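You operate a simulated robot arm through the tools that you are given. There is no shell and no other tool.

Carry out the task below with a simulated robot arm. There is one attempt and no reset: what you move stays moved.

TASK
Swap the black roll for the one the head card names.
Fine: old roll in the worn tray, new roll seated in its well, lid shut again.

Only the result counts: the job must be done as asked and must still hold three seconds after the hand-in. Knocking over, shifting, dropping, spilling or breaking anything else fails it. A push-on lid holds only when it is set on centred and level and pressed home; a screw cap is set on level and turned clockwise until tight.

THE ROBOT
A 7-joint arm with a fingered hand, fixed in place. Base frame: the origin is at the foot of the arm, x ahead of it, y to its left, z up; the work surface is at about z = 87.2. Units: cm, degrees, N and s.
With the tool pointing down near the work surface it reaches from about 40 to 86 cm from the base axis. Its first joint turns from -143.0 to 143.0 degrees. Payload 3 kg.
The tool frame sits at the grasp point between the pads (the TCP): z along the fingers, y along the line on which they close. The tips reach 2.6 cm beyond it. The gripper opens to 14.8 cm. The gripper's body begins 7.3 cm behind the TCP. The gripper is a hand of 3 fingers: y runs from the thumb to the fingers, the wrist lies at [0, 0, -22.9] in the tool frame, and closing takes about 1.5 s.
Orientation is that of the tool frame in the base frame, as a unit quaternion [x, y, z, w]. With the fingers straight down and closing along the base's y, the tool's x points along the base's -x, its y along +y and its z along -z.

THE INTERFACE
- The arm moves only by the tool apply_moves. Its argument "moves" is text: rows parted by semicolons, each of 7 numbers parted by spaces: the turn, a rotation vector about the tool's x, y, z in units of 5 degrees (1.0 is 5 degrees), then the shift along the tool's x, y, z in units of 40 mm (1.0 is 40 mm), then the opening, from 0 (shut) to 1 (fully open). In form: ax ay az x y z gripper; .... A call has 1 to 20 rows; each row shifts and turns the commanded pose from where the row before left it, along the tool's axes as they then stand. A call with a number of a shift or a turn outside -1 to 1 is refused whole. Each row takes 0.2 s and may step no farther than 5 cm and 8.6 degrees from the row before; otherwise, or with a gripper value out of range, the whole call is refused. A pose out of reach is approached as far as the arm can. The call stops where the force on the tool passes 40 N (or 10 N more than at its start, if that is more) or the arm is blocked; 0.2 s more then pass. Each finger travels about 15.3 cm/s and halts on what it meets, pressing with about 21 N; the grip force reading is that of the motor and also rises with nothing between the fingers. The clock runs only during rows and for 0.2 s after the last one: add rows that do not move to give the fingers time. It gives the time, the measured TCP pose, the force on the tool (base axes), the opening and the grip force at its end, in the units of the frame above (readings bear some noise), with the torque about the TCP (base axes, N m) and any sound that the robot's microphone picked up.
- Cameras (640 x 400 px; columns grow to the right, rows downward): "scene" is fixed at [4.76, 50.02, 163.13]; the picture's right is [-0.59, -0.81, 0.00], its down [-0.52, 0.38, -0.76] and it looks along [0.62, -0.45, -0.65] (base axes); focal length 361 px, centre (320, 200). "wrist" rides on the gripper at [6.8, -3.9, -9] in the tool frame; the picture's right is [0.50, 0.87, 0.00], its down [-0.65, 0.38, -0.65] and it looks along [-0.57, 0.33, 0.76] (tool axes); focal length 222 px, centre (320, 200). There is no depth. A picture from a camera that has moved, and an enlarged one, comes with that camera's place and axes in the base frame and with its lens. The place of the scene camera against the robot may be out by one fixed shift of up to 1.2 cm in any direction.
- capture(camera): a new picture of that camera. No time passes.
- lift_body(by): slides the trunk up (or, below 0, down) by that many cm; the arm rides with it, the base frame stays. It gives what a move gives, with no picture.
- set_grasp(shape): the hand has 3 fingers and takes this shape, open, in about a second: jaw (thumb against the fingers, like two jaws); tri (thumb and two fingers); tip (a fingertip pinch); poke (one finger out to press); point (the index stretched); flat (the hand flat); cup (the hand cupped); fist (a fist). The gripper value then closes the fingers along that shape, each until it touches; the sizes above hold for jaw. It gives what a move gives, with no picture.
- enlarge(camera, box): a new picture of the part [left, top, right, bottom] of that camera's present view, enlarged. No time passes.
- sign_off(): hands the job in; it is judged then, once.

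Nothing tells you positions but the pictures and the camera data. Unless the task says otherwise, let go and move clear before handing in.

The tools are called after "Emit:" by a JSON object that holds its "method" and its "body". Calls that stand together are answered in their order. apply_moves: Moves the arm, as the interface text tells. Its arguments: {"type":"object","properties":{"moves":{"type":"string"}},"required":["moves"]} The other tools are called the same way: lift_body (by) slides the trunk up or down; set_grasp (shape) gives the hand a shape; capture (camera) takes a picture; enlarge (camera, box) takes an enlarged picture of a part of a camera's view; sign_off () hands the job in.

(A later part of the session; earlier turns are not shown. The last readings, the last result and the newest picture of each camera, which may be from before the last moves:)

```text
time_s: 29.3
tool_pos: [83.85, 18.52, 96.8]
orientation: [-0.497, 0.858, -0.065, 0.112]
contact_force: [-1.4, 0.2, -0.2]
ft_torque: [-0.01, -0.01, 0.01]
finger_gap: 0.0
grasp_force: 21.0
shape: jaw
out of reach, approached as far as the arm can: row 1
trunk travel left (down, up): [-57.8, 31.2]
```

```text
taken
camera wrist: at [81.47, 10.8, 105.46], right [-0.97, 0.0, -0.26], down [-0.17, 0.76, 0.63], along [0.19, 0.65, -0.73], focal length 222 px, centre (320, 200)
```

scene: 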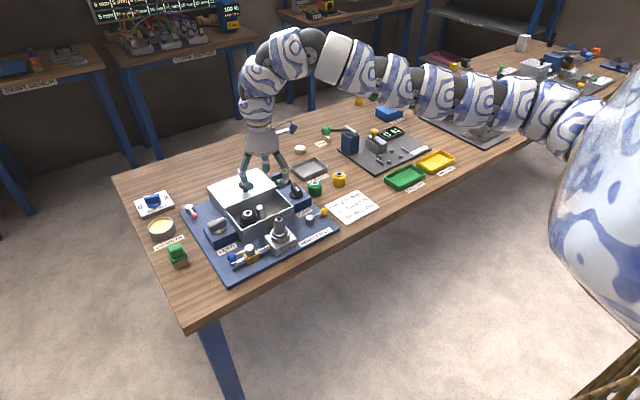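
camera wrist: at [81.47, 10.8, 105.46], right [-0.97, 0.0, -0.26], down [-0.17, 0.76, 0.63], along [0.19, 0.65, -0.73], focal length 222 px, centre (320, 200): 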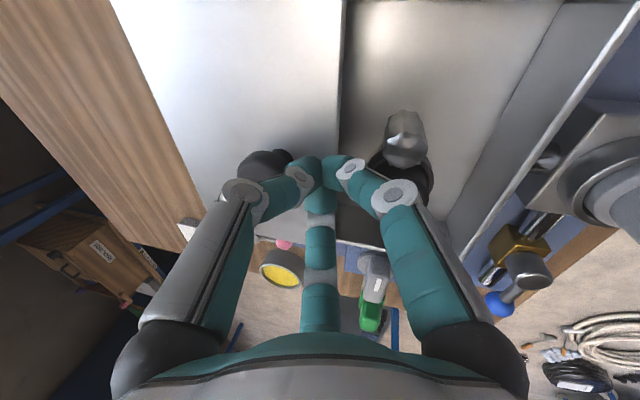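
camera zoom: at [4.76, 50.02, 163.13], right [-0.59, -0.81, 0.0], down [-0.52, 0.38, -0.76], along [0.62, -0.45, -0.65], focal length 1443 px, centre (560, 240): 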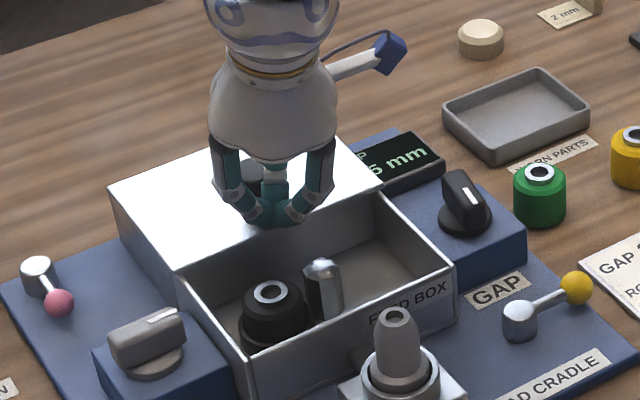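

Contact is starting. I'll continue pushing.

Emit:
{"method": "apply_moves", "body": {"moves": "0 0 0 -0.0604 -0.1046 0.0324 0; 0 0 0 -0.0604 -0.1046 0.0324 0; 0 0 0 -0.0604 -0.1046 0.0324 0; 0 0 0 -0.0604 -0.1046 0.0324 0"}}

Emit:
{"method": "enlarge", "body": {"camera": "scene", "box": [205, 140, 315, 240]}}

Emit:
{"method": "capture", "body": {"camera": "wrist"}}

```text
time_s: 30.5
tool_pos: [85.24, 18.38, 96.76]
orientation: [-0.496, 0.859, -0.065, 0.107]
contact_force: [-22.7, -9.0, 8.6]
ft_torque: [-0.06, -0.07, -0.23]
finger_gap: 0.01
grasp_force: 20.7
shape: jaw
trunk travel left (down, up): [-57.8, 31.2]
stopped in row 4: the force on the tool passed its limit at 41 N (the readings are from after the stop); the commanded pose is now the measured one
```

```text
4.00 times, centred on (260, 190) of scene
camera zoom: at [4.76, 50.02, 163.13], right [-0.59, -0.81, 0.0], down [-0.52, 0.38, -0.76], along [0.62, -0.45, -0.65], focal length 1443 px, centre (560, 240)
```

zoom: 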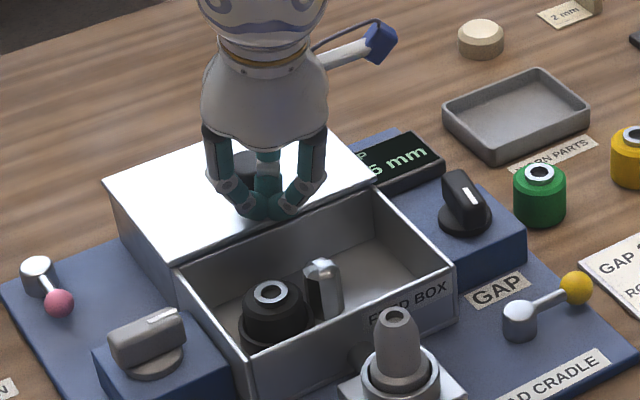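

```text
taken
camera wrist: at [82.99, 10.63, 105.44], right [-0.97, 0.0, -0.25], down [-0.16, 0.76, 0.63], along [0.19, 0.65, -0.74], focal length 222 px, centre (320, 200)
```

wrist: 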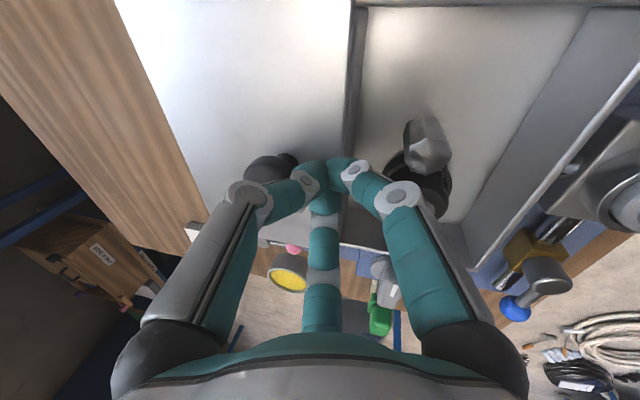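

The lid has hit its end stop and the compartment is fully open. I'll back off, rise and straighten the hand, then hover over the black roll.

Emit:
{"method": "apply_moves", "body": {"moves": "0 0 0 0.121 0.209 -0.065 0; 0 0 0 -0.129 -0.224 -0.966 0; 0 0 0 -0.129 -0.224 -0.966 0; -0.831 0.48 0 0 0 0 0; -0.831 0.48 0 0 0 0 0.3; -0.831 0.48 0 0 0 0 0.45; 0 0 0 0 0 0 0.45; 0 0 0 0 0 0 0.45"}}

Emit:
{"method": "capture", "body": {"camera": "wrist"}}

```text
time_s: 32.3
tool_pos: [84.7, 18.64, 104.7]
orientation: [-0.5, 0.866, -0.002, -0.001]
contact_force: [0.7, 0.0, -0.1]
ft_torque: [0.03, 0.01, 0.0]
finger_gap: 6.64
grasp_force: 0.1
shape: jaw
trunk travel left (down, up): [-57.8, 31.2]
```

```text
taken
camera wrist: at [84.62, 10.79, 113.58], right [-1.0, 0.0, 0.0], down [0.0, 0.76, 0.65], along [0.0, 0.65, -0.76], focal length 222 px, centre (320, 200)
```

wrist: 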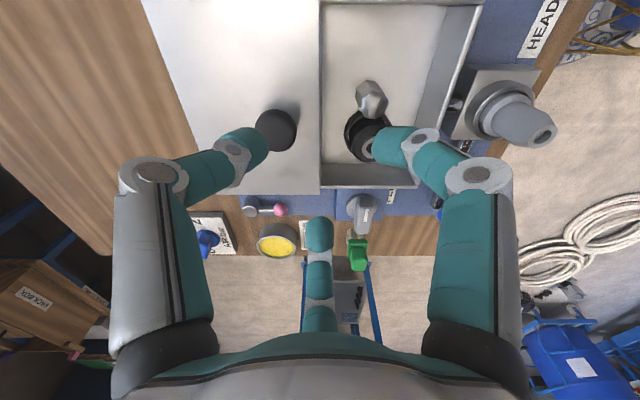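

Emit:
{"method": "apply_moves", "body": {"moves": "0 0 0 0.04 0.82 0 0.45; 0 0 0 0.035 0.81 0 0.45; 0 0 0 0 0 0.6 0.45; 0 0 0 0 0 0.4 0.45"}}

Emit:
{"method": "capture", "body": {"camera": "wrist"}}

Emit:
{"method": "enlarge", "body": {"camera": "wrist", "box": [220, 90, 420, 230]}}

Emit:
{"method": "enlarge", "body": {"camera": "scene", "box": [205, 140, 315, 240]}}

```text
time_s: 33.3
tool_pos: [78.77, 21.5, 100.51]
orientation: [-0.5, 0.866, -0.003, 0.0]
contact_force: [-0.4, 0.5, -0.4]
ft_torque: [0.04, 0.03, 0.0]
finger_gap: 6.62
grasp_force: 0.1
shape: jaw
trunk travel left (down, up): [-57.8, 31.2]
```

```text
taken
camera wrist: at [78.77, 13.81, 109.55], right [-1.0, 0.0, 0.0], down [0.0, 0.76, 0.65], along [0.0, 0.65, -0.76], focal length 222 px, centre (320, 200)
```

wrist: 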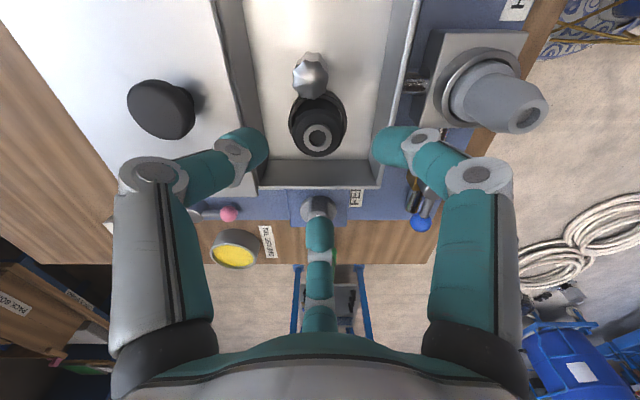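

```text
2.86 times, centred on (320, 160) of wrist
camera zoom: at [78.77, 13.81, 109.55], right [-1.0, 0.0, 0.0], down [0.0, 0.76, 0.65], along [0.0, 0.65, -0.76], focal length 635 px, centre (320, 314)
```

zoom: 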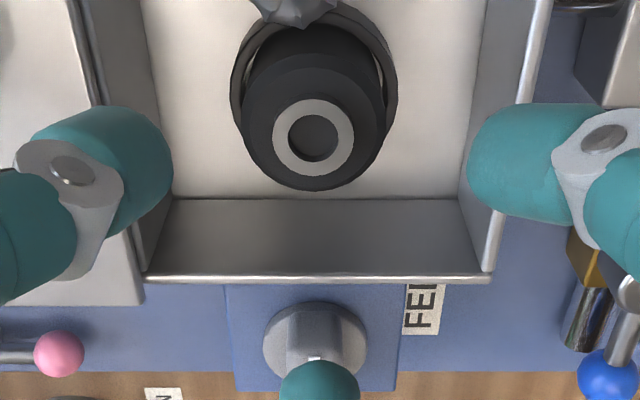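

```text
4.00 times, centred on (260, 190) of scene
camera zoom: at [4.76, 50.02, 163.13], right [-0.59, -0.81, 0.0], down [-0.52, 0.38, -0.76], along [0.62, -0.45, -0.65], focal length 1443 px, centre (560, 240)
```

zoom: 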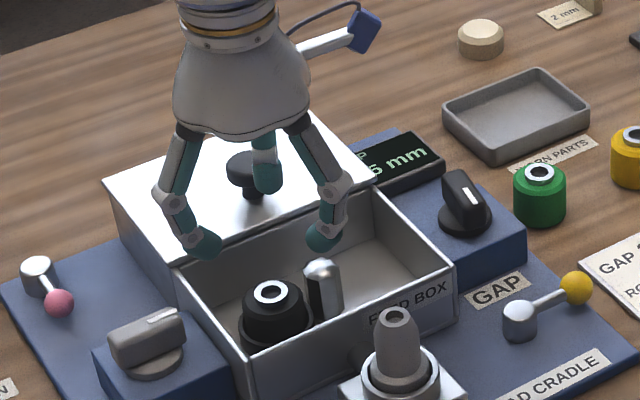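

The roll is centred at about (78.95, 22.05), 4.3 cm across, with a low cup around its base. I'll tilt the hand 12° so the finger beside the left wall runs nearly vertical, then approach to just above the rim.

Emit:
{"method": "apply_moves", "body": {"moves": "-0.4 -0.693 0 0 0 0 0.37; -0.4 -0.693 0 0 0 0 0.37; -0.4 -0.693 0 0 0 0 0.37; 0 0 0 0.102 -0.085 0.675 0.37; 0 0 0 0.102 -0.085 0.675 0.37; 0 0 0 0 0 0 0.37"}}

Emit:
{"method": "capture", "body": {"camera": "wrist"}}

Emit:
{"method": "enlarge", "body": {"camera": "wrist", "box": [220, 90, 420, 230]}}

Emit:
{"method": "enlarge", "body": {"camera": "scene", "box": [205, 150, 305, 230]}}

```text
time_s: 34.7
tool_pos: [79.12, 21.51, 94.91]
orientation: [-0.497, 0.861, 0.088, 0.052]
contact_force: [0.0, 0.2, 0.1]
ft_torque: [0.01, 0.0, -0.01]
finger_gap: 5.49
grasp_force: 0.3
shape: jaw
trunk travel left (down, up): [-57.8, 31.2]
```

```text
taken
camera wrist: at [79.03, 12.01, 102.17], right [-1.0, 0.0, 0.0], down [0.0, 0.61, 0.79], along [0.0, 0.79, -0.61], focal length 222 px, centre (320, 200)
```

wrist: 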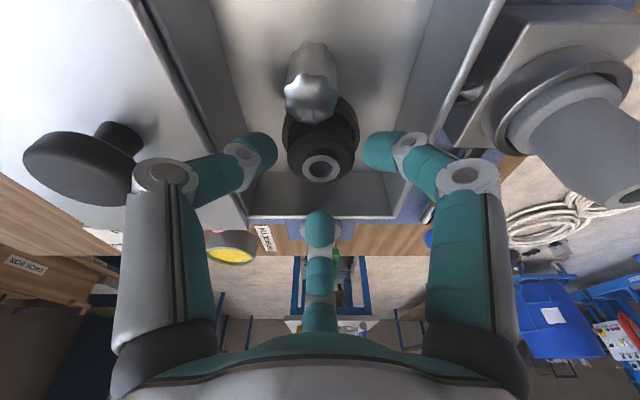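

```text
2.86 times, centred on (320, 160) of wrist
camera zoom: at [79.03, 12.01, 102.17], right [-1.0, 0.0, 0.0], down [0.0, 0.61, 0.79], along [0.0, 0.79, -0.61], focal length 635 px, centre (320, 314)
```

zoom: 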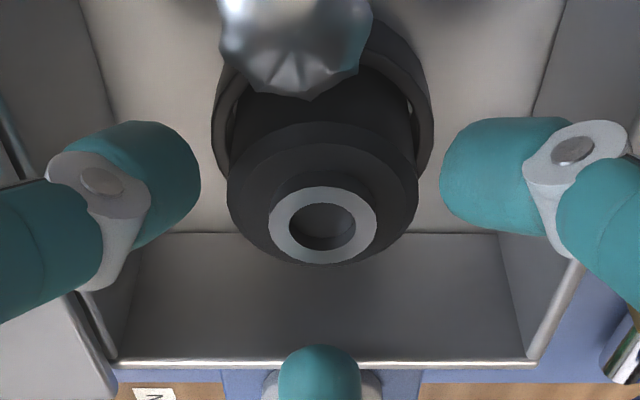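

```text
5.00 times, centred on (255, 190) of scene
camera zoom: at [4.76, 50.02, 163.13], right [-0.59, -0.81, 0.0], down [-0.52, 0.38, -0.76], along [0.62, -0.45, -0.65], focal length 1804 px, centre (645, 250)
```

zoom: 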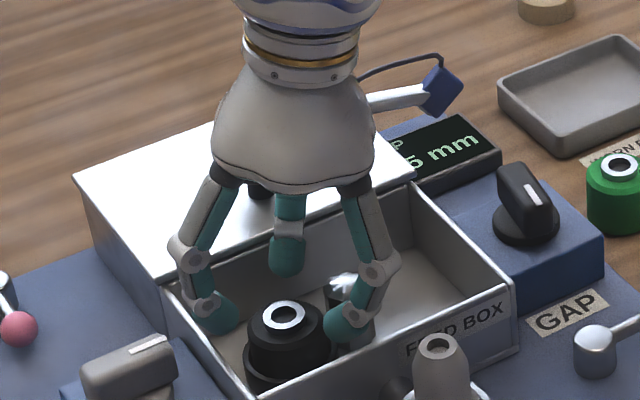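

The fingers straddle the roll and the wall-side finger has about 1 cm to the wall. I'll descend straight down in small steps.

Emit:
{"method": "apply_moves", "body": {"moves": "0 0 0 0.043 -0.015 0.212 0.37; 0 0 0 0.043 -0.015 0.212 0.37; 0 0 0 0.043 -0.015 0.212 0.37"}}

Emit:
{"method": "enlarge", "body": {"camera": "wrist", "box": [220, 90, 420, 230]}}

Emit:
{"method": "enlarge", "body": {"camera": "scene", "box": [205, 150, 305, 230]}}

```text
time_s: 35.5
tool_pos: [79.02, 21.44, 92.7]
orientation: [-0.496, 0.862, 0.088, 0.054]
contact_force: [0.0, -7.2, 20.5]
ft_torque: [1.04, 0.01, 0.01]
finger_gap: 5.49
grasp_force: 0.1
shape: jaw
trunk travel left (down, up): [-57.8, 31.2]
```

```text
2.86 times, centred on (320, 160) of wrist
camera zoom: at [78.91, 11.91, 99.85], right [-1.0, 0.0, -0.01], down [0.0, 0.61, 0.8], along [0.01, 0.8, -0.61], focal length 635 px, centre (320, 314)
```

zoom: 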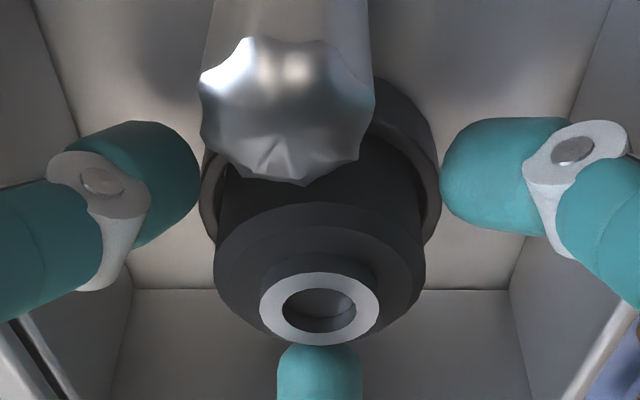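

```text
5.00 times, centred on (255, 190) of scene
camera zoom: at [4.76, 50.02, 163.13], right [-0.59, -0.81, 0.0], down [-0.52, 0.38, -0.76], along [0.62, -0.45, -0.65], focal length 1804 px, centre (645, 250)
```

zoom: 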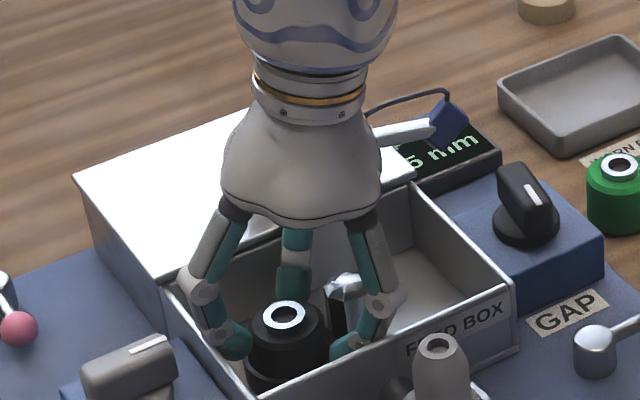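

The force and torque show the +y finger resting on the left wall's rim. I'll back up, tilt 6° more, and shift slightly away from that wall.

Emit:
{"method": "apply_moves", "body": {"moves": "0 0 0 -0.045 0.026 -0.245 0.37; -0.3 -0.52 0 0 0 0 0.37; -0.3 -0.52 0 0 0 0 0.37; 0 0 0 0.124 0 -0.035 0.37; 0 0 0 0 0 0 0.37"}}

Emit:
{"method": "enlarge", "body": {"camera": "wrist", "box": [220, 90, 420, 230]}}

Emit:
{"method": "enlarge", "body": {"camera": "scene", "box": [205, 150, 305, 230]}}

```text
time_s: 36.7
tool_pos: [78.72, 21.2, 93.48]
orientation: [-0.494, 0.856, 0.133, 0.078]
contact_force: [1.2, 1.1, -0.4]
ft_torque: [-0.01, 0.03, 0.02]
finger_gap: 5.43
grasp_force: 0.0
shape: jaw
trunk travel left (down, up): [-57.8, 31.2]
```

```text
2.86 times, centred on (320, 160) of wrist
camera zoom: at [78.69, 10.94, 99.68], right [-1.0, 0.0, 0.0], down [0.0, 0.52, 0.85], along [0.0, 0.85, -0.52], focal length 635 px, centre (320, 314)
```

zoom: 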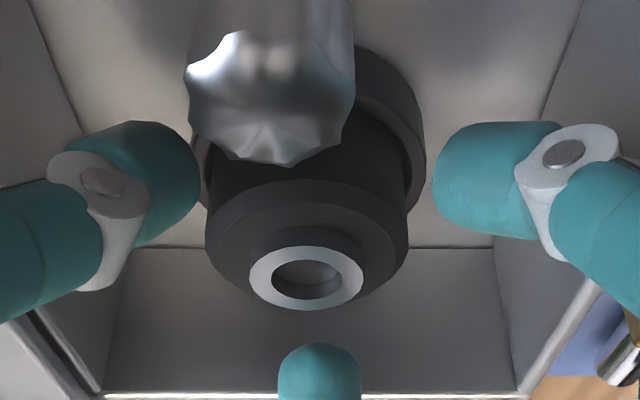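

```text
5.00 times, centred on (255, 190) of scene
camera zoom: at [4.76, 50.02, 163.13], right [-0.59, -0.81, 0.0], down [-0.52, 0.38, -0.76], along [0.62, -0.45, -0.65], focal length 1804 px, centre (645, 250)
```

zoom: 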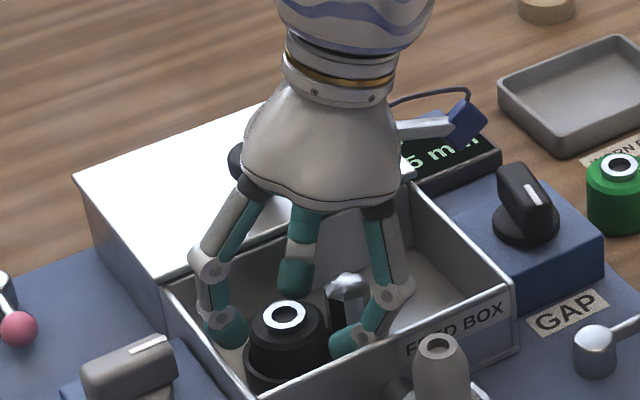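

Emit:
{"method": "apply_moves", "body": {"moves": "0 0 0 0.059 -0.048 0.17 0.37; 0 0 0 0.059 -0.048 0.17 0.37; 0 0 0 0 0 0 0.37"}}

Emit:
{"method": "enlarge", "body": {"camera": "wrist", "box": [220, 90, 420, 230]}}

Emit:
{"method": "enlarge", "body": {"camera": "scene", "box": [205, 150, 305, 230]}}

```text
time_s: 37.5
tool_pos: [78.81, 20.98, 92.15]
orientation: [-0.495, 0.855, 0.133, 0.079]
contact_force: [1.7, -1.7, 13.2]
ft_torque: [-0.46, -0.09, 0.02]
finger_gap: 5.21
grasp_force: 0.1
shape: jaw
trunk travel left (down, up): [-57.8, 31.2]
```

```text
2.86 times, centred on (320, 160) of wrist
camera zoom: at [78.78, 10.77, 98.28], right [-1.0, 0.0, 0.0], down [0.0, 0.52, 0.85], along [0.0, 0.85, -0.52], focal length 635 px, centre (320, 314)
```

zoom: 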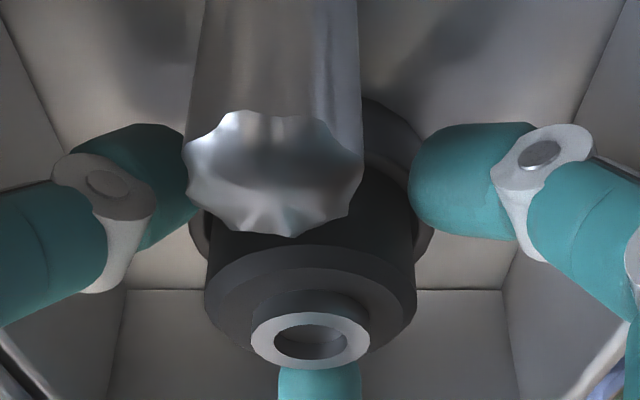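

```text
5.00 times, centred on (255, 190) of scene
camera zoom: at [4.76, 50.02, 163.13], right [-0.59, -0.81, 0.0], down [-0.52, 0.38, -0.76], along [0.62, -0.45, -0.65], focal length 1804 px, centre (645, 250)
```

zoom: 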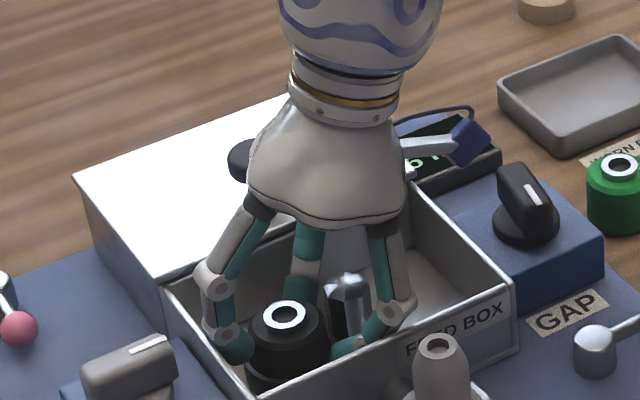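

The two outer fingers lightly touch the box edges at about 13 N, but the tips are already well down the roll. I'll close here and check the grip.

Emit:
{"method": "apply_moves", "body": {"moves": "0 0 0 0 0 0 0.25; 0 0 0 0 0 0 0.1; 0 0 0 0 0 0 0; 0 0 0 0 0 0 0; 0 0 0 0 0 0 0; 0 0 0 0 0 0 0"}}

Emit:
{"method": "enlarge", "body": {"camera": "wrist", "box": [220, 90, 420, 230]}}

Emit:
{"method": "enlarge", "body": {"camera": "scene", "box": [205, 150, 305, 230]}}

```text
time_s: 38.9
tool_pos: [78.72, 20.9, 92.05]
orientation: [-0.494, 0.856, 0.133, 0.078]
contact_force: [-2.6, -2.4, 6.7]
ft_torque: [-0.26, 0.0, -0.01]
finger_gap: 4.24
grasp_force: 20.8
shape: jaw
trunk travel left (down, up): [-57.8, 31.2]
```

```text
2.86 times, centred on (320, 160) of wrist
camera zoom: at [78.78, 10.78, 98.23], right [-1.0, 0.0, 0.0], down [0.0, 0.52, 0.85], along [0.0, 0.85, -0.52], focal length 635 px, centre (320, 314)
```

zoom: 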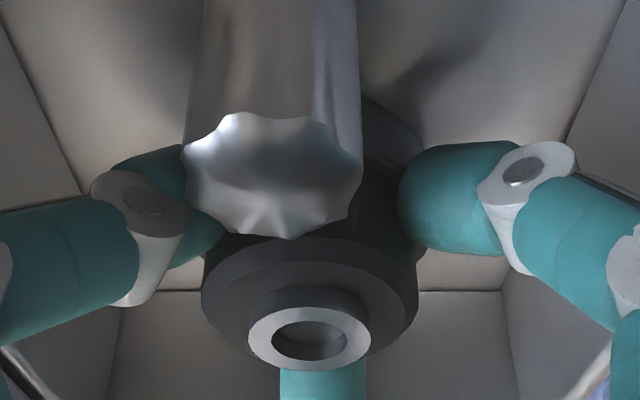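

```text
5.00 times, centred on (255, 190) of scene
camera zoom: at [4.76, 50.02, 163.13], right [-0.59, -0.81, 0.0], down [-0.52, 0.38, -0.76], along [0.62, -0.45, -0.65], focal length 1804 px, centre (645, 250)
```

zoom: 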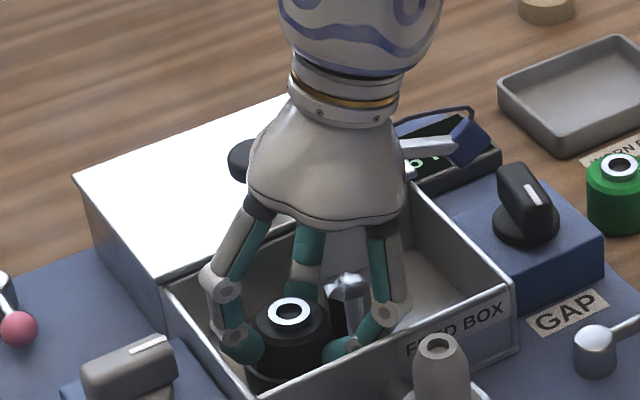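

The hand holds the roll (gap 4.24 cm). I'll lift straight up and check.

Emit:
{"method": "apply_moves", "body": {"moves": "0 0 0 -0.034 0.02 -0.119 0; 0 0 0 -0.067 0.039 -0.238 0; 0 0 0 -0.067 0.039 -0.238 0; 0 0 0 -0.067 0.039 -0.238 0; 0 0 0 -0.134 0.078 -0.476 0; 0 0 0 -0.134 0.078 -0.476 0"}}

Emit:
{"method": "capture", "body": {"camera": "wrist"}}

Emit:
{"method": "enlarge", "body": {"camera": "scene", "box": [205, 130, 315, 230]}}

```text
time_s: 40.3
tool_pos: [78.77, 21.01, 99.51]
orientation: [-0.494, 0.856, 0.132, 0.077]
contact_force: [0.4, 1.2, -0.5]
ft_torque: [-0.03, 0.0, 0.0]
finger_gap: 3.98
grasp_force: 21.1
shape: jaw
trunk travel left (down, up): [-57.8, 31.2]
```

```text
taken
camera wrist: at [78.78, 10.89, 105.71], right [-1.0, 0.0, 0.0], down [0.0, 0.52, 0.85], along [0.0, 0.85, -0.52], focal length 222 px, centre (320, 200)
```

wrist: 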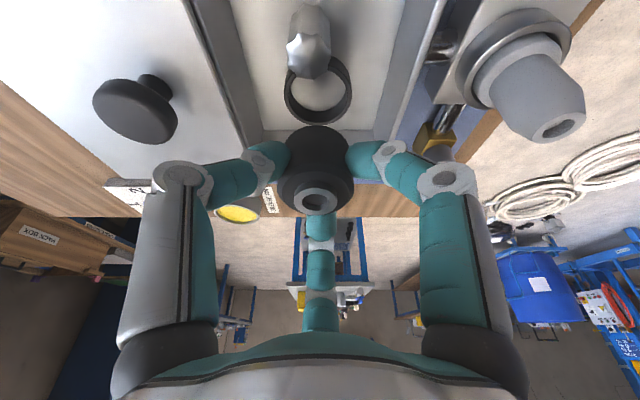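

```text
4.00 times, centred on (260, 180) of scene
camera zoom: at [4.76, 50.02, 163.13], right [-0.59, -0.81, 0.0], down [-0.52, 0.38, -0.76], along [0.62, -0.45, -0.65], focal length 1443 px, centre (560, 280)
```

zoom: 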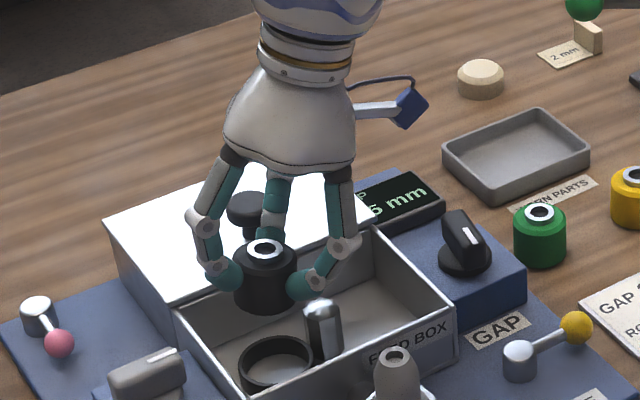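

The black roll is out and the empty well ring is visible. I'll rise and carry it over toward the worn-parts tray.

Emit:
{"method": "apply_moves", "body": {"moves": "0 0 0 -0.134 0.078 -0.476 0; 0 0 0 -0.134 0.078 -0.476 0; 0 0 0 0.45 -0.41 -0.193 0; 0 0 0 0.45 -0.41 -0.193 0; 0 0 0 0.45 -0.41 -0.193 0; 0 0 0 0.45 -0.41 -0.193 0; 0 0 0 0.45 -0.41 -0.193 0; 0 0 0 0.45 -0.41 -0.193 0; 0 0 0 0.45 -0.41 -0.193 0; 0 0 0 0.45 -0.41 -0.193 0; 0 0 0 0.45 -0.41 -0.193 0; 0 0 0 0.45 -0.41 -0.193 0; 0 0 0 0 0 0 0"}}

Emit:
{"method": "capture", "body": {"camera": "wrist"}}

Emit:
{"method": "capture", "body": {"camera": "scene"}}

```text
time_s: 43.1
tool_pos: [83.96, -3.9, 103.52]
orientation: [-0.494, 0.856, 0.132, 0.077]
contact_force: [0.1, -0.4, -1.2]
ft_torque: [-0.02, 0.0, 0.0]
finger_gap: 3.97
grasp_force: 21.0
shape: jaw
trunk travel left (down, up): [-57.8, 31.2]
```

```text
taken
camera wrist: at [83.92, -14.14, 109.66], right [-1.0, 0.0, 0.0], down [0.0, 0.52, 0.85], along [0.0, 0.85, -0.52], focal length 222 px, centre (320, 200)
```

wrist: 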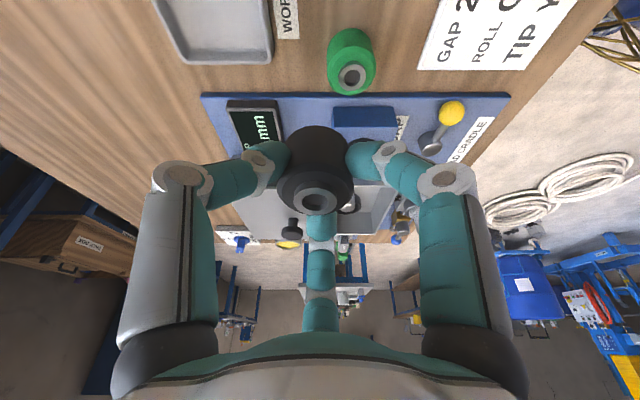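

```text
taken
```

scene: 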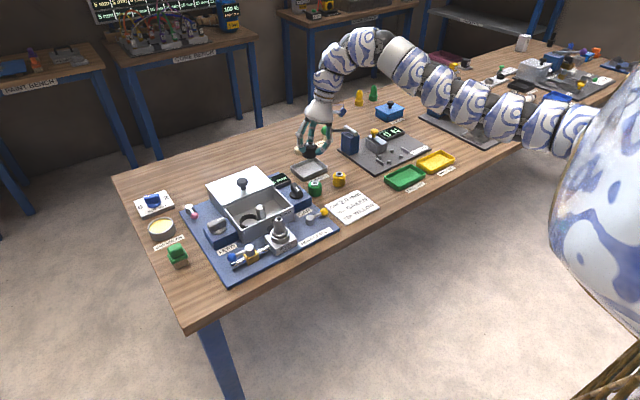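

Now I'll turn the hand about the vertical so its tilt points outward, giving reach over the tray while the roll stays upright.

Emit:
{"method": "apply_moves", "body": {"moves": "0.268 -0.155 0.951 0 0 0 0; 0.268 -0.155 0.951 0 0 0 0; 0.268 -0.155 0.951 0 0 0 0; 0.268 -0.155 0.951 0 0 0 0; 0.268 -0.155 0.951 0 0 0 0; 0.268 -0.155 0.951 0 0 0 0; 0.268 -0.155 0.951 0 0 0 0; 0.268 -0.155 0.951 0 0 0 0; 0.268 -0.155 0.951 0 0 0 0; 0.268 -0.155 0.951 0 0 0 0; 0.268 -0.155 0.951 0 0 0 0; 0.268 -0.155 0.951 0 0 0 0; 0.268 -0.155 0.951 0 0 0 0; 0.268 -0.155 0.951 0 0 0 0; 0.268 -0.155 0.951 0 0 0 0; 0.268 -0.155 0.951 0 0 0 0; 0.268 -0.155 0.951 0 0 0 0; 0.268 -0.155 0.951 0 0 0 0"}}

Emit:
{"method": "capture", "body": {"camera": "wrist"}}

Emit:
{"method": "capture", "body": {"camera": "scene"}}

```text
time_s: 46.9
tool_pos: [85.32, -3.79, 103.88]
orientation: [0.256, 0.954, 0.039, 0.153]
contact_force: [-0.3, -0.5, 0.2]
ft_torque: [-0.02, 0.03, -0.03]
finger_gap: 3.96
grasp_force: 20.4
shape: jaw
out of reach, approached as far as the arm can: row 4, 7
trunk travel left (down, up): [-57.8, 31.2]
```

```text
taken
camera wrist: at [75.1, -3.81, 109.96], right [0.0, 1.0, -0.01], down [0.51, 0.0, 0.86], along [0.86, 0.0, -0.51], focal length 222 px, centre (320, 200)
```

wrist: 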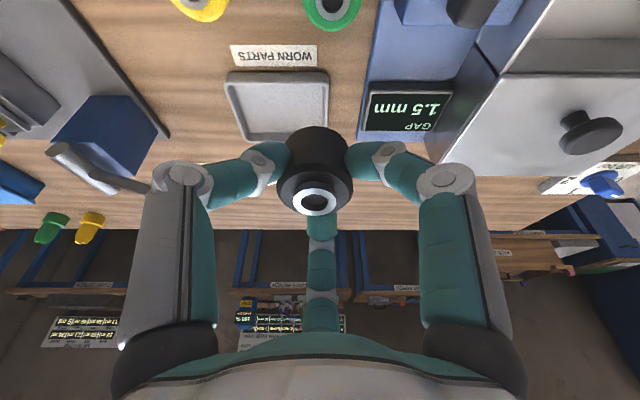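

```text
taken
```

scene: 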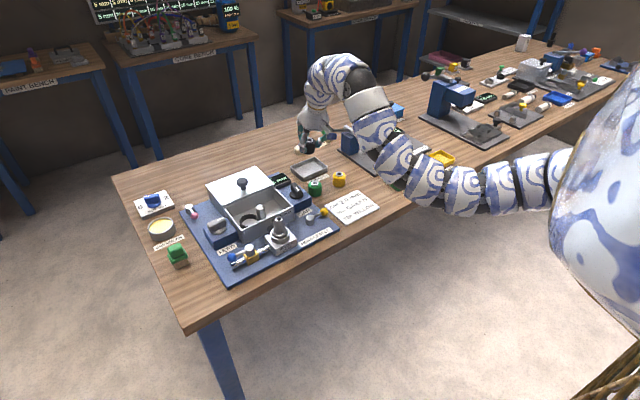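

The elbow has swung to a different posture; I need to check that no arm link is close to the trays on the bench.

Emit:
{"method": "enlarge", "body": {"camera": "scene", "box": [290, 40, 570, 230]}}

Emit:
{"method": "enlarge", "body": {"camera": "wrist", "box": [0, 0, 420, 240]}}

```text
2.11 times, centred on (430, 135) of scene
camera zoom: at [4.76, 50.02, 163.13], right [-0.59, -0.81, 0.0], down [-0.52, 0.38, -0.76], along [0.62, -0.45, -0.65], focal length 760 px, centre (88, 337)
```

zoom: 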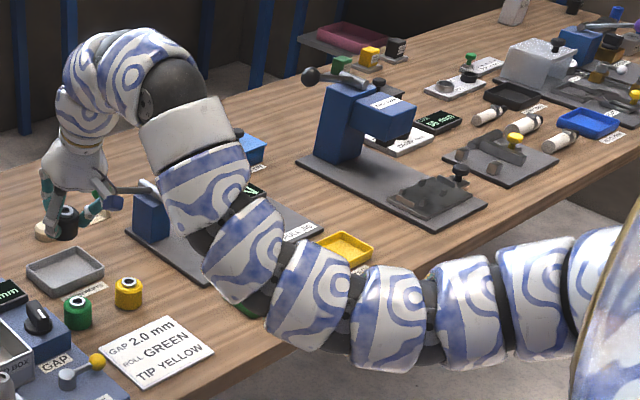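

```text
1.52 times, centred on (210, 120) of wrist
camera zoom: at [75.1, -3.81, 109.96], right [0.0, 1.0, -0.01], down [0.51, 0.0, 0.86], along [0.86, 0.0, -0.51], focal length 338 px, centre (488, 322)
```

zoom: 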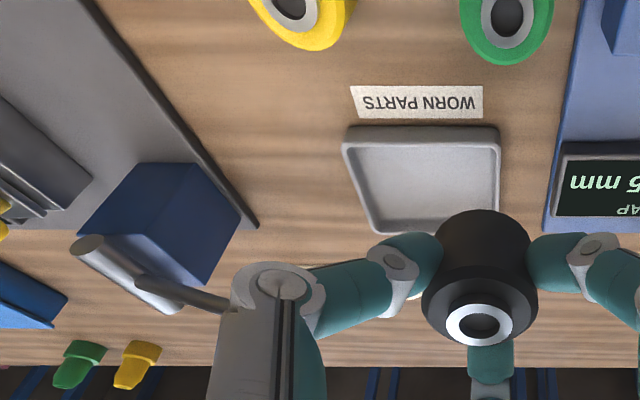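

The elbow hangs lower but is roughly 10 cm above the bench, with nothing underneath. The tray spans about x 87.2–95.8, y −13 to −3, so I'll move the roll over its centre and lower most of the way.

Emit:
{"method": "apply_moves", "body": {"moves": "0 0 0 -0.37 -0.0725 0.0925 0; 0 0 0 -0.37 -0.0725 0.0925 0; 0 0 0 -0.37 -0.0725 0.0925 0; 0 0 0 -0.37 -0.0725 0.0925 0; 0 0 0 0.089 -0.052 0.317 0; 0 0 0 0.089 -0.052 0.317 0; 0 0 0 0.089 -0.052 0.317 0; 0 0 0 0.089 -0.052 0.317 0; 0 0 0 0.089 -0.052 0.317 0; 0 0 0 0 0 0 0"}}

Emit:
{"method": "capture", "body": {"camera": "wrist"}}

Emit:
{"method": "capture", "body": {"camera": "scene"}}

Emit:
{"method": "enlarge", "body": {"camera": "scene", "box": [270, 110, 360, 200]}}

```text
time_s: 49.1
tool_pos: [90.22, -7.68, 97.18]
orientation: [0.255, 0.954, 0.039, 0.152]
contact_force: [1.0, -0.3, -0.5]
ft_torque: [0.01, 0.04, 0.01]
finger_gap: 3.96
grasp_force: 20.9
shape: jaw
trunk travel left (down, up): [-57.8, 31.2]
```

```text
taken
camera wrist: at [80.02, -7.71, 103.34], right [0.0, 1.0, 0.0], down [0.51, 0.0, 0.86], along [0.86, 0.0, -0.51], focal length 222 px, centre (320, 200)
```

wrist: 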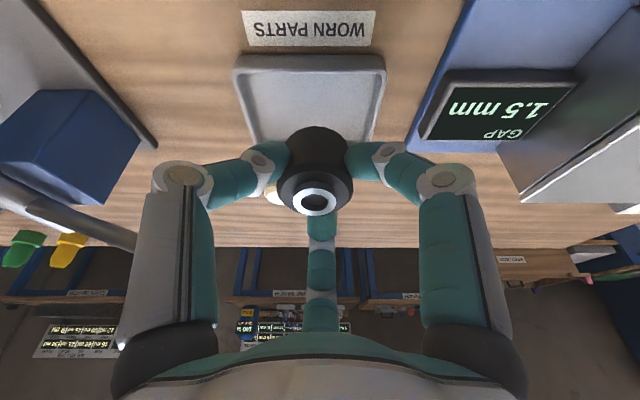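

```text
taken
```

scene: 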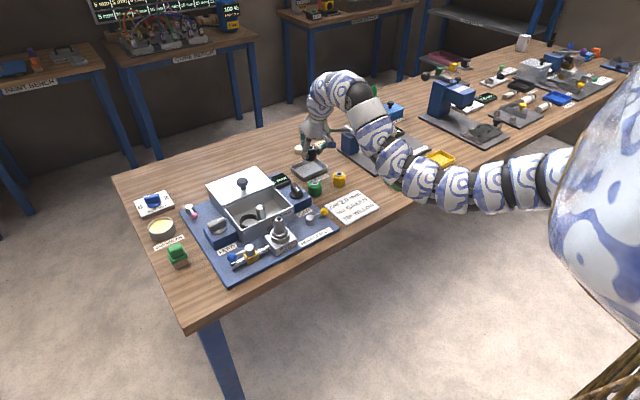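

```text
4.44 times, centred on (315, 155) of scene
camera zoom: at [4.76, 50.02, 163.13], right [-0.59, -0.81, 0.0], down [-0.52, 0.38, -0.76], along [0.62, -0.45, -0.65], focal length 1604 px, centre (342, 400)
```

zoom: 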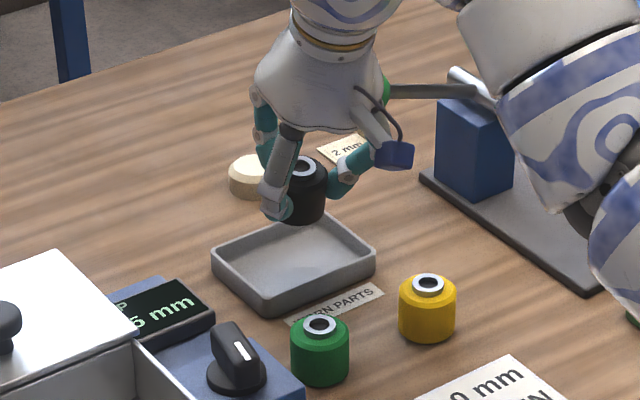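

Roll is over the tray and upright. I'll lower further in small steps.

Emit:
{"method": "apply_moves", "body": {"moves": "0 0 0 0.067 -0.039 0.238 0; 0 0 0 0.067 -0.039 0.238 0; 0 0 0 0.067 -0.039 0.238 0; 0 0 0 0.067 -0.039 0.238 0; 0 0 0 0 0 0 0"}}

Emit:
{"method": "capture", "body": {"camera": "wrist"}}

Emit:
{"method": "enlarge", "body": {"camera": "scene", "box": [270, 110, 360, 200]}}

Emit:
{"method": "capture", "body": {"camera": "scene"}}

```text
time_s: 50.3
tool_pos: [90.18, -7.78, 93.35]
orientation: [0.254, 0.954, 0.038, 0.154]
contact_force: [-0.2, -0.2, -0.1]
ft_torque: [0.02, 0.06, -0.01]
finger_gap: 3.95
grasp_force: 20.9
shape: jaw
trunk travel left (down, up): [-57.8, 31.2]
```

```text
taken
camera wrist: at [79.92, -7.84, 99.32], right [0.0, 1.0, 0.0], down [0.51, 0.0, 0.86], along [0.86, 0.0, -0.51], focal length 222 px, centre (320, 200)
```

wrist: 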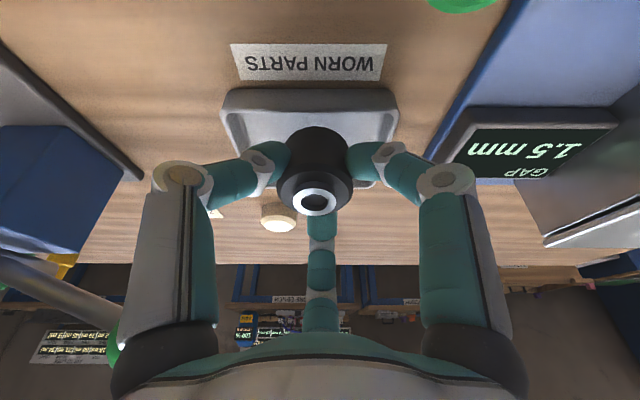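

```text
4.44 times, centred on (315, 155) of scene
camera zoom: at [4.76, 50.02, 163.13], right [-0.59, -0.81, 0.0], down [-0.52, 0.38, -0.76], along [0.62, -0.45, -0.65], focal length 1604 px, centre (342, 400)
```

zoom: 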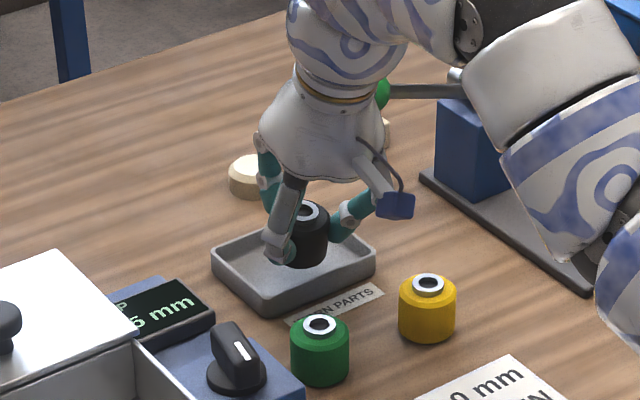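

```text
taken
```

scene: 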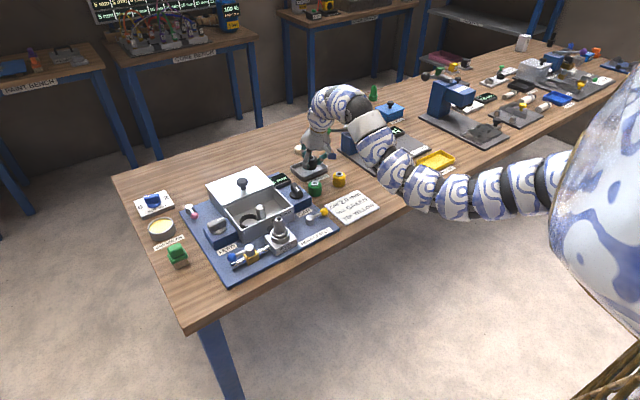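

Emit:
{"method": "apply_moves", "body": {"moves": "0 0 0 0.034 -0.02 0.119 0; 0 0 0 0.034 -0.02 0.119 0; 0 0 0 0.022 -0.013 0.079 0; 0 0 0 0 0 0 0"}}

Emit:
{"method": "capture", "body": {"camera": "wrist"}}

Emit:
{"method": "enlarge", "body": {"camera": "scene", "box": [290, 130, 350, 190]}}

```text
time_s: 51.3
tool_pos: [90.23, -7.8, 91.87]
orientation: [0.255, 0.954, 0.038, 0.153]
contact_force: [-0.2, 0.0, -0.7]
ft_torque: [-0.01, -0.02, 0.0]
finger_gap: 3.98
grasp_force: 20.9
shape: jaw
trunk travel left (down, up): [-57.8, 31.2]
```

```text
taken
camera wrist: at [79.96, -7.83, 97.92], right [0.0, 1.0, 0.0], down [0.51, 0.0, 0.86], along [0.86, 0.0, -0.51], focal length 222 px, centre (320, 200)
```

wrist: 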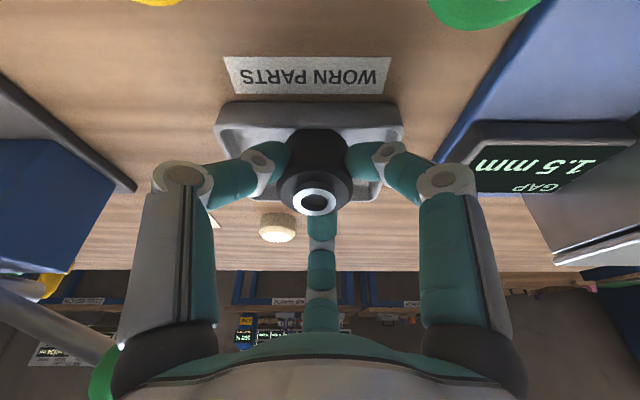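

```text
6.67 times, centred on (320, 160) of scene
camera zoom: at [4.76, 50.02, 163.13], right [-0.59, -0.81, 0.0], down [-0.52, 0.38, -0.76], along [0.62, -0.45, -0.65], focal length 2406 px, centre (320, 467)
```

zoom: 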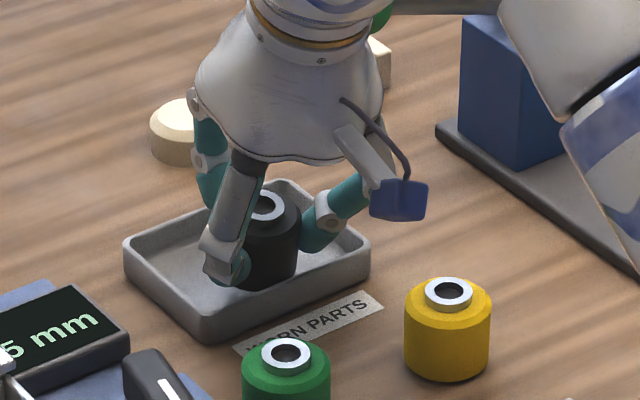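

The roll is a few millimetres above the tray floor, inside the rim. I'll nudge it 0.7 cm further in and lower until it touches.

Emit:
{"method": "apply_moves", "body": {"moves": "0 0 0 -0.144 0.083 0.054 0; 0 0 0 0.014 -0.008 0.048 0; 0 0 0 0.014 -0.008 0.048 0; 0 0 0 0 0 0 0"}}

Emit:
{"method": "enlarge", "body": {"camera": "scene", "box": [290, 130, 350, 190]}}

```text
time_s: 52.3
tool_pos: [90.89, -7.87, 91.51]
orientation: [0.255, 0.954, 0.039, 0.153]
contact_force: [1.0, -0.3, -0.9]
ft_torque: [0.0, 0.0, -0.03]
finger_gap: 3.98
grasp_force: 21.2
shape: jaw
trunk travel left (down, up): [-57.8, 31.2]
```

```text
6.67 times, centred on (320, 160) of scene
camera zoom: at [4.76, 50.02, 163.13], right [-0.59, -0.81, 0.0], down [-0.52, 0.38, -0.76], along [0.62, -0.45, -0.65], focal length 2406 px, centre (320, 467)
```

zoom: 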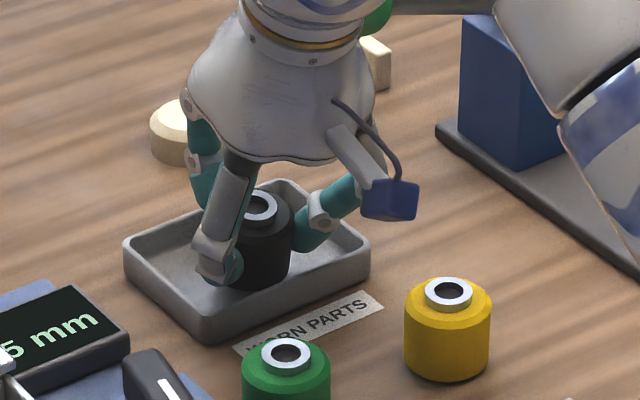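

Emit:
{"method": "apply_moves", "body": {"moves": "0 0 0 0.013 -0.008 0.048 0; 0 0 0 0.013 -0.008 0.048 0; 0 0 0 0 0 0 0"}}

Emit:
{"method": "enlarge", "body": {"camera": "scene", "box": [290, 130, 350, 190]}}

Emit:
{"method": "enlarge", "body": {"camera": "wrist", "box": [220, 90, 420, 230]}}

```text
time_s: 53.1
tool_pos: [90.98, -7.88, 91.18]
orientation: [0.255, 0.954, 0.039, 0.154]
contact_force: [-0.6, 0.6, 0.0]
ft_torque: [-0.02, 0.02, -0.03]
finger_gap: 3.98
grasp_force: 21.3
shape: jaw
trunk travel left (down, up): [-57.8, 31.2]
```

```text
6.67 times, centred on (320, 160) of scene
camera zoom: at [4.76, 50.02, 163.13], right [-0.59, -0.81, 0.0], down [-0.52, 0.38, -0.76], along [0.62, -0.45, -0.65], focal length 2406 px, centre (320, 467)
```

zoom: 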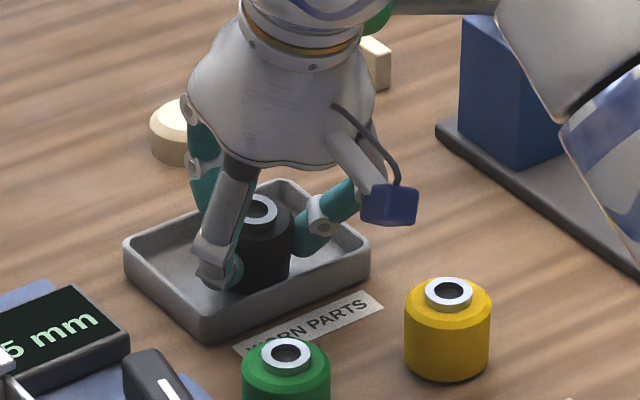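

```text
2.86 times, centred on (320, 160) of wrist
camera zoom: at [80.68, -7.86, 97.23], right [0.0, 1.0, -0.01], down [0.51, 0.0, 0.86], along [0.86, 0.0, -0.51], focal length 635 px, centre (320, 314)
```

zoom: 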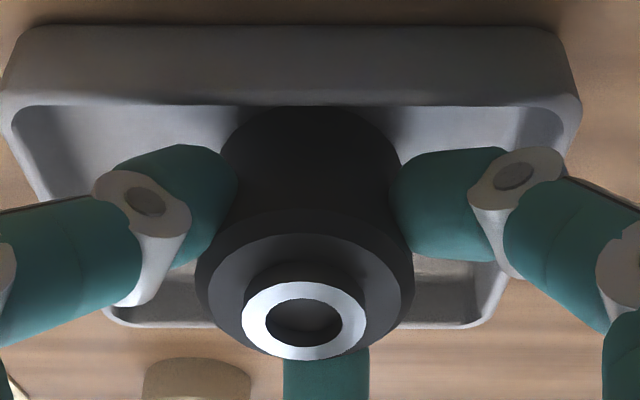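

Emit:
{"method": "apply_moves", "body": {"moves": "0 0 0 0.013 -0.008 0.048 0; 0 0 0 0.013 -0.008 0.048 0; 0 0 0 0 0 0 0"}}

Emit:
{"method": "enlarge", "body": {"camera": "wrist", "box": [220, 90, 420, 230]}}

```text
time_s: 53.9
tool_pos: [90.97, -7.7, 90.94]
orientation: [0.254, 0.954, 0.04, 0.154]
contact_force: [4.5, -4.0, 15.4]
ft_torque: [-0.19, 0.02, 0.06]
finger_gap: 4.04
grasp_force: 21.4
shape: jaw
trunk travel left (down, up): [-57.8, 31.2]
```

```text
2.86 times, centred on (320, 160) of wrist
camera zoom: at [80.66, -7.87, 96.98], right [0.0, 1.0, 0.0], down [0.51, 0.0, 0.86], along [0.86, 0.0, -0.51], focal length 635 px, centre (320, 314)
```

zoom: 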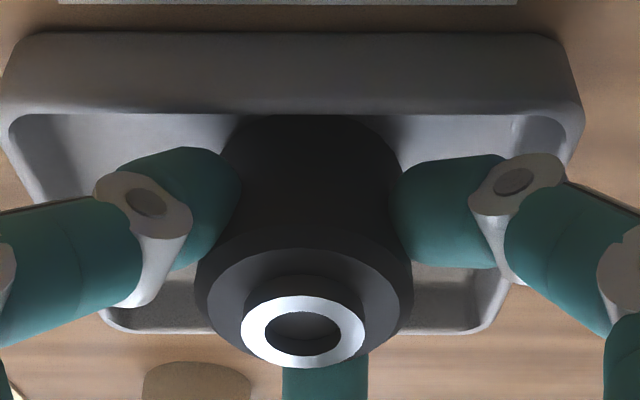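

The roll is resting on the tray floor (15 N). I'll open gently and rise.

Emit:
{"method": "apply_moves", "body": {"moves": "0 0 0 -0.007 0.004 -0.024 0; 0 0 0 0 0 0 0.28; 0 0 0 0 0 0 0.33; 0 0 0 0 0 0 0.4; 0 0 0 0 0 0 0.45; 0 0 0 0 0 0 0.45"}}

Emit:
{"method": "enlarge", "body": {"camera": "wrist", "box": [220, 90, 420, 230]}}

Emit:
{"method": "enlarge", "body": {"camera": "scene", "box": [290, 130, 350, 190]}}

```text
time_s: 55.3
tool_pos: [90.8, -7.86, 90.86]
orientation: [0.256, 0.954, 0.039, 0.152]
contact_force: [-0.1, -1.3, -0.4]
ft_torque: [-0.02, -0.01, 0.01]
finger_gap: 6.6
grasp_force: 0.2
shape: jaw
trunk travel left (down, up): [-57.8, 31.2]
```

```text
2.86 times, centred on (320, 160) of wrist
camera zoom: at [80.62, -7.82, 96.89], right [0.0, 1.0, 0.0], down [0.51, 0.0, 0.86], along [0.86, 0.0, -0.51], focal length 635 px, centre (320, 314)
```

zoom: 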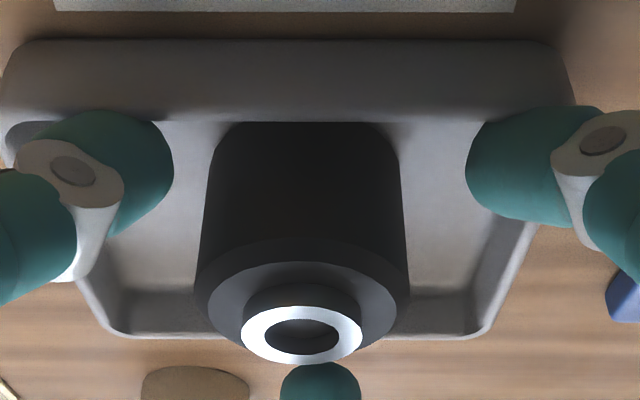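

```text
6.67 times, centred on (320, 160) of scene
camera zoom: at [4.76, 50.02, 163.13], right [-0.59, -0.81, 0.0], down [-0.52, 0.38, -0.76], along [0.62, -0.45, -0.65], focal length 2406 px, centre (320, 467)
```

zoom: 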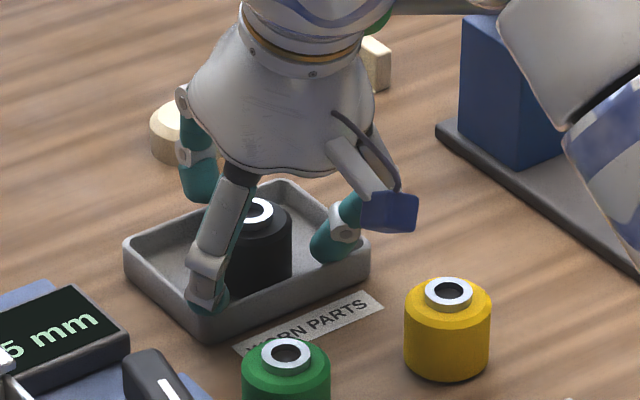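

The black roll stands upright in the worn tray. I'll rise clear and move back to where I turned the hand.

Emit:
{"method": "apply_moves", "body": {"moves": "0 0 0 -0.067 0.039 -0.238 0.45; 0 0 0 -0.134 0.078 -0.476 0.45; 0 0 0 -0.134 0.078 -0.476 0.45; 0 0 0 -0.134 0.078 -0.476 0.45; 0 0 0 -0.134 0.078 -0.476 0.45; 0 0 0 -0.134 0.078 -0.476 0.45; 0 0 0 -0.134 0.078 -0.476 0.45; 0 0 0 0.544 0.071 -0.142 0.45; 0 0 0 0.544 0.071 -0.142 0.45; 0 0 0 0.544 0.071 -0.142 0.45; 0 0 0 0 0 0 0.45"}}

Emit:
{"method": "capture", "body": {"camera": "scene"}}

Emit:
{"method": "capture", "body": {"camera": "wrist"}}

```text
time_s: 57.7
tool_pos: [85.27, -3.8, 103.7]
orientation: [0.256, 0.954, 0.038, 0.153]
contact_force: [-0.1, -0.5, 0.3]
ft_torque: [0.0, -0.01, -0.01]
finger_gap: 6.63
grasp_force: 0.2
shape: jaw
trunk travel left (down, up): [-57.8, 31.2]
```

```text
taken
```

scene: 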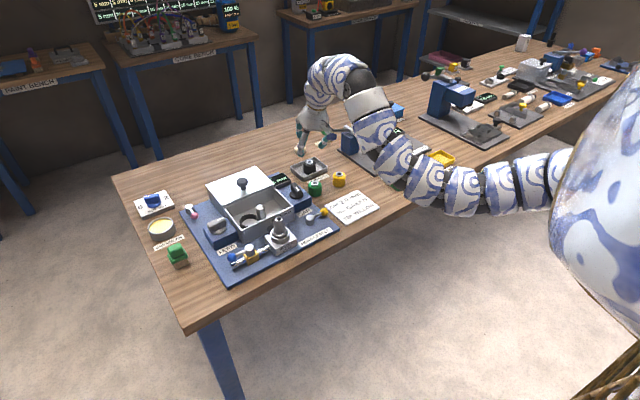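

```text
taken
camera wrist: at [75.11, -3.79, 109.84], right [0.0, 1.0, -0.01], down [0.51, 0.0, 0.86], along [0.86, 0.0, -0.51], focal length 222 px, centre (320, 200)
```

wrist: 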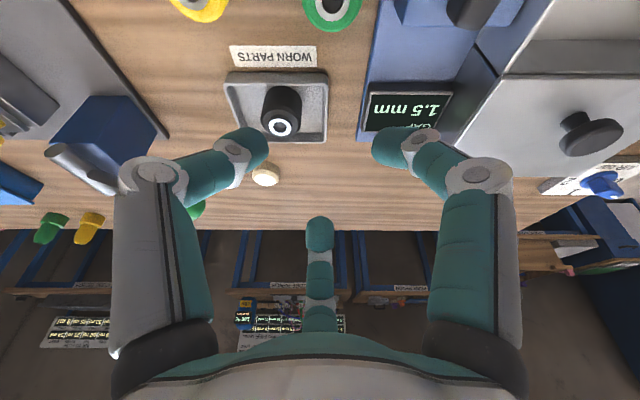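

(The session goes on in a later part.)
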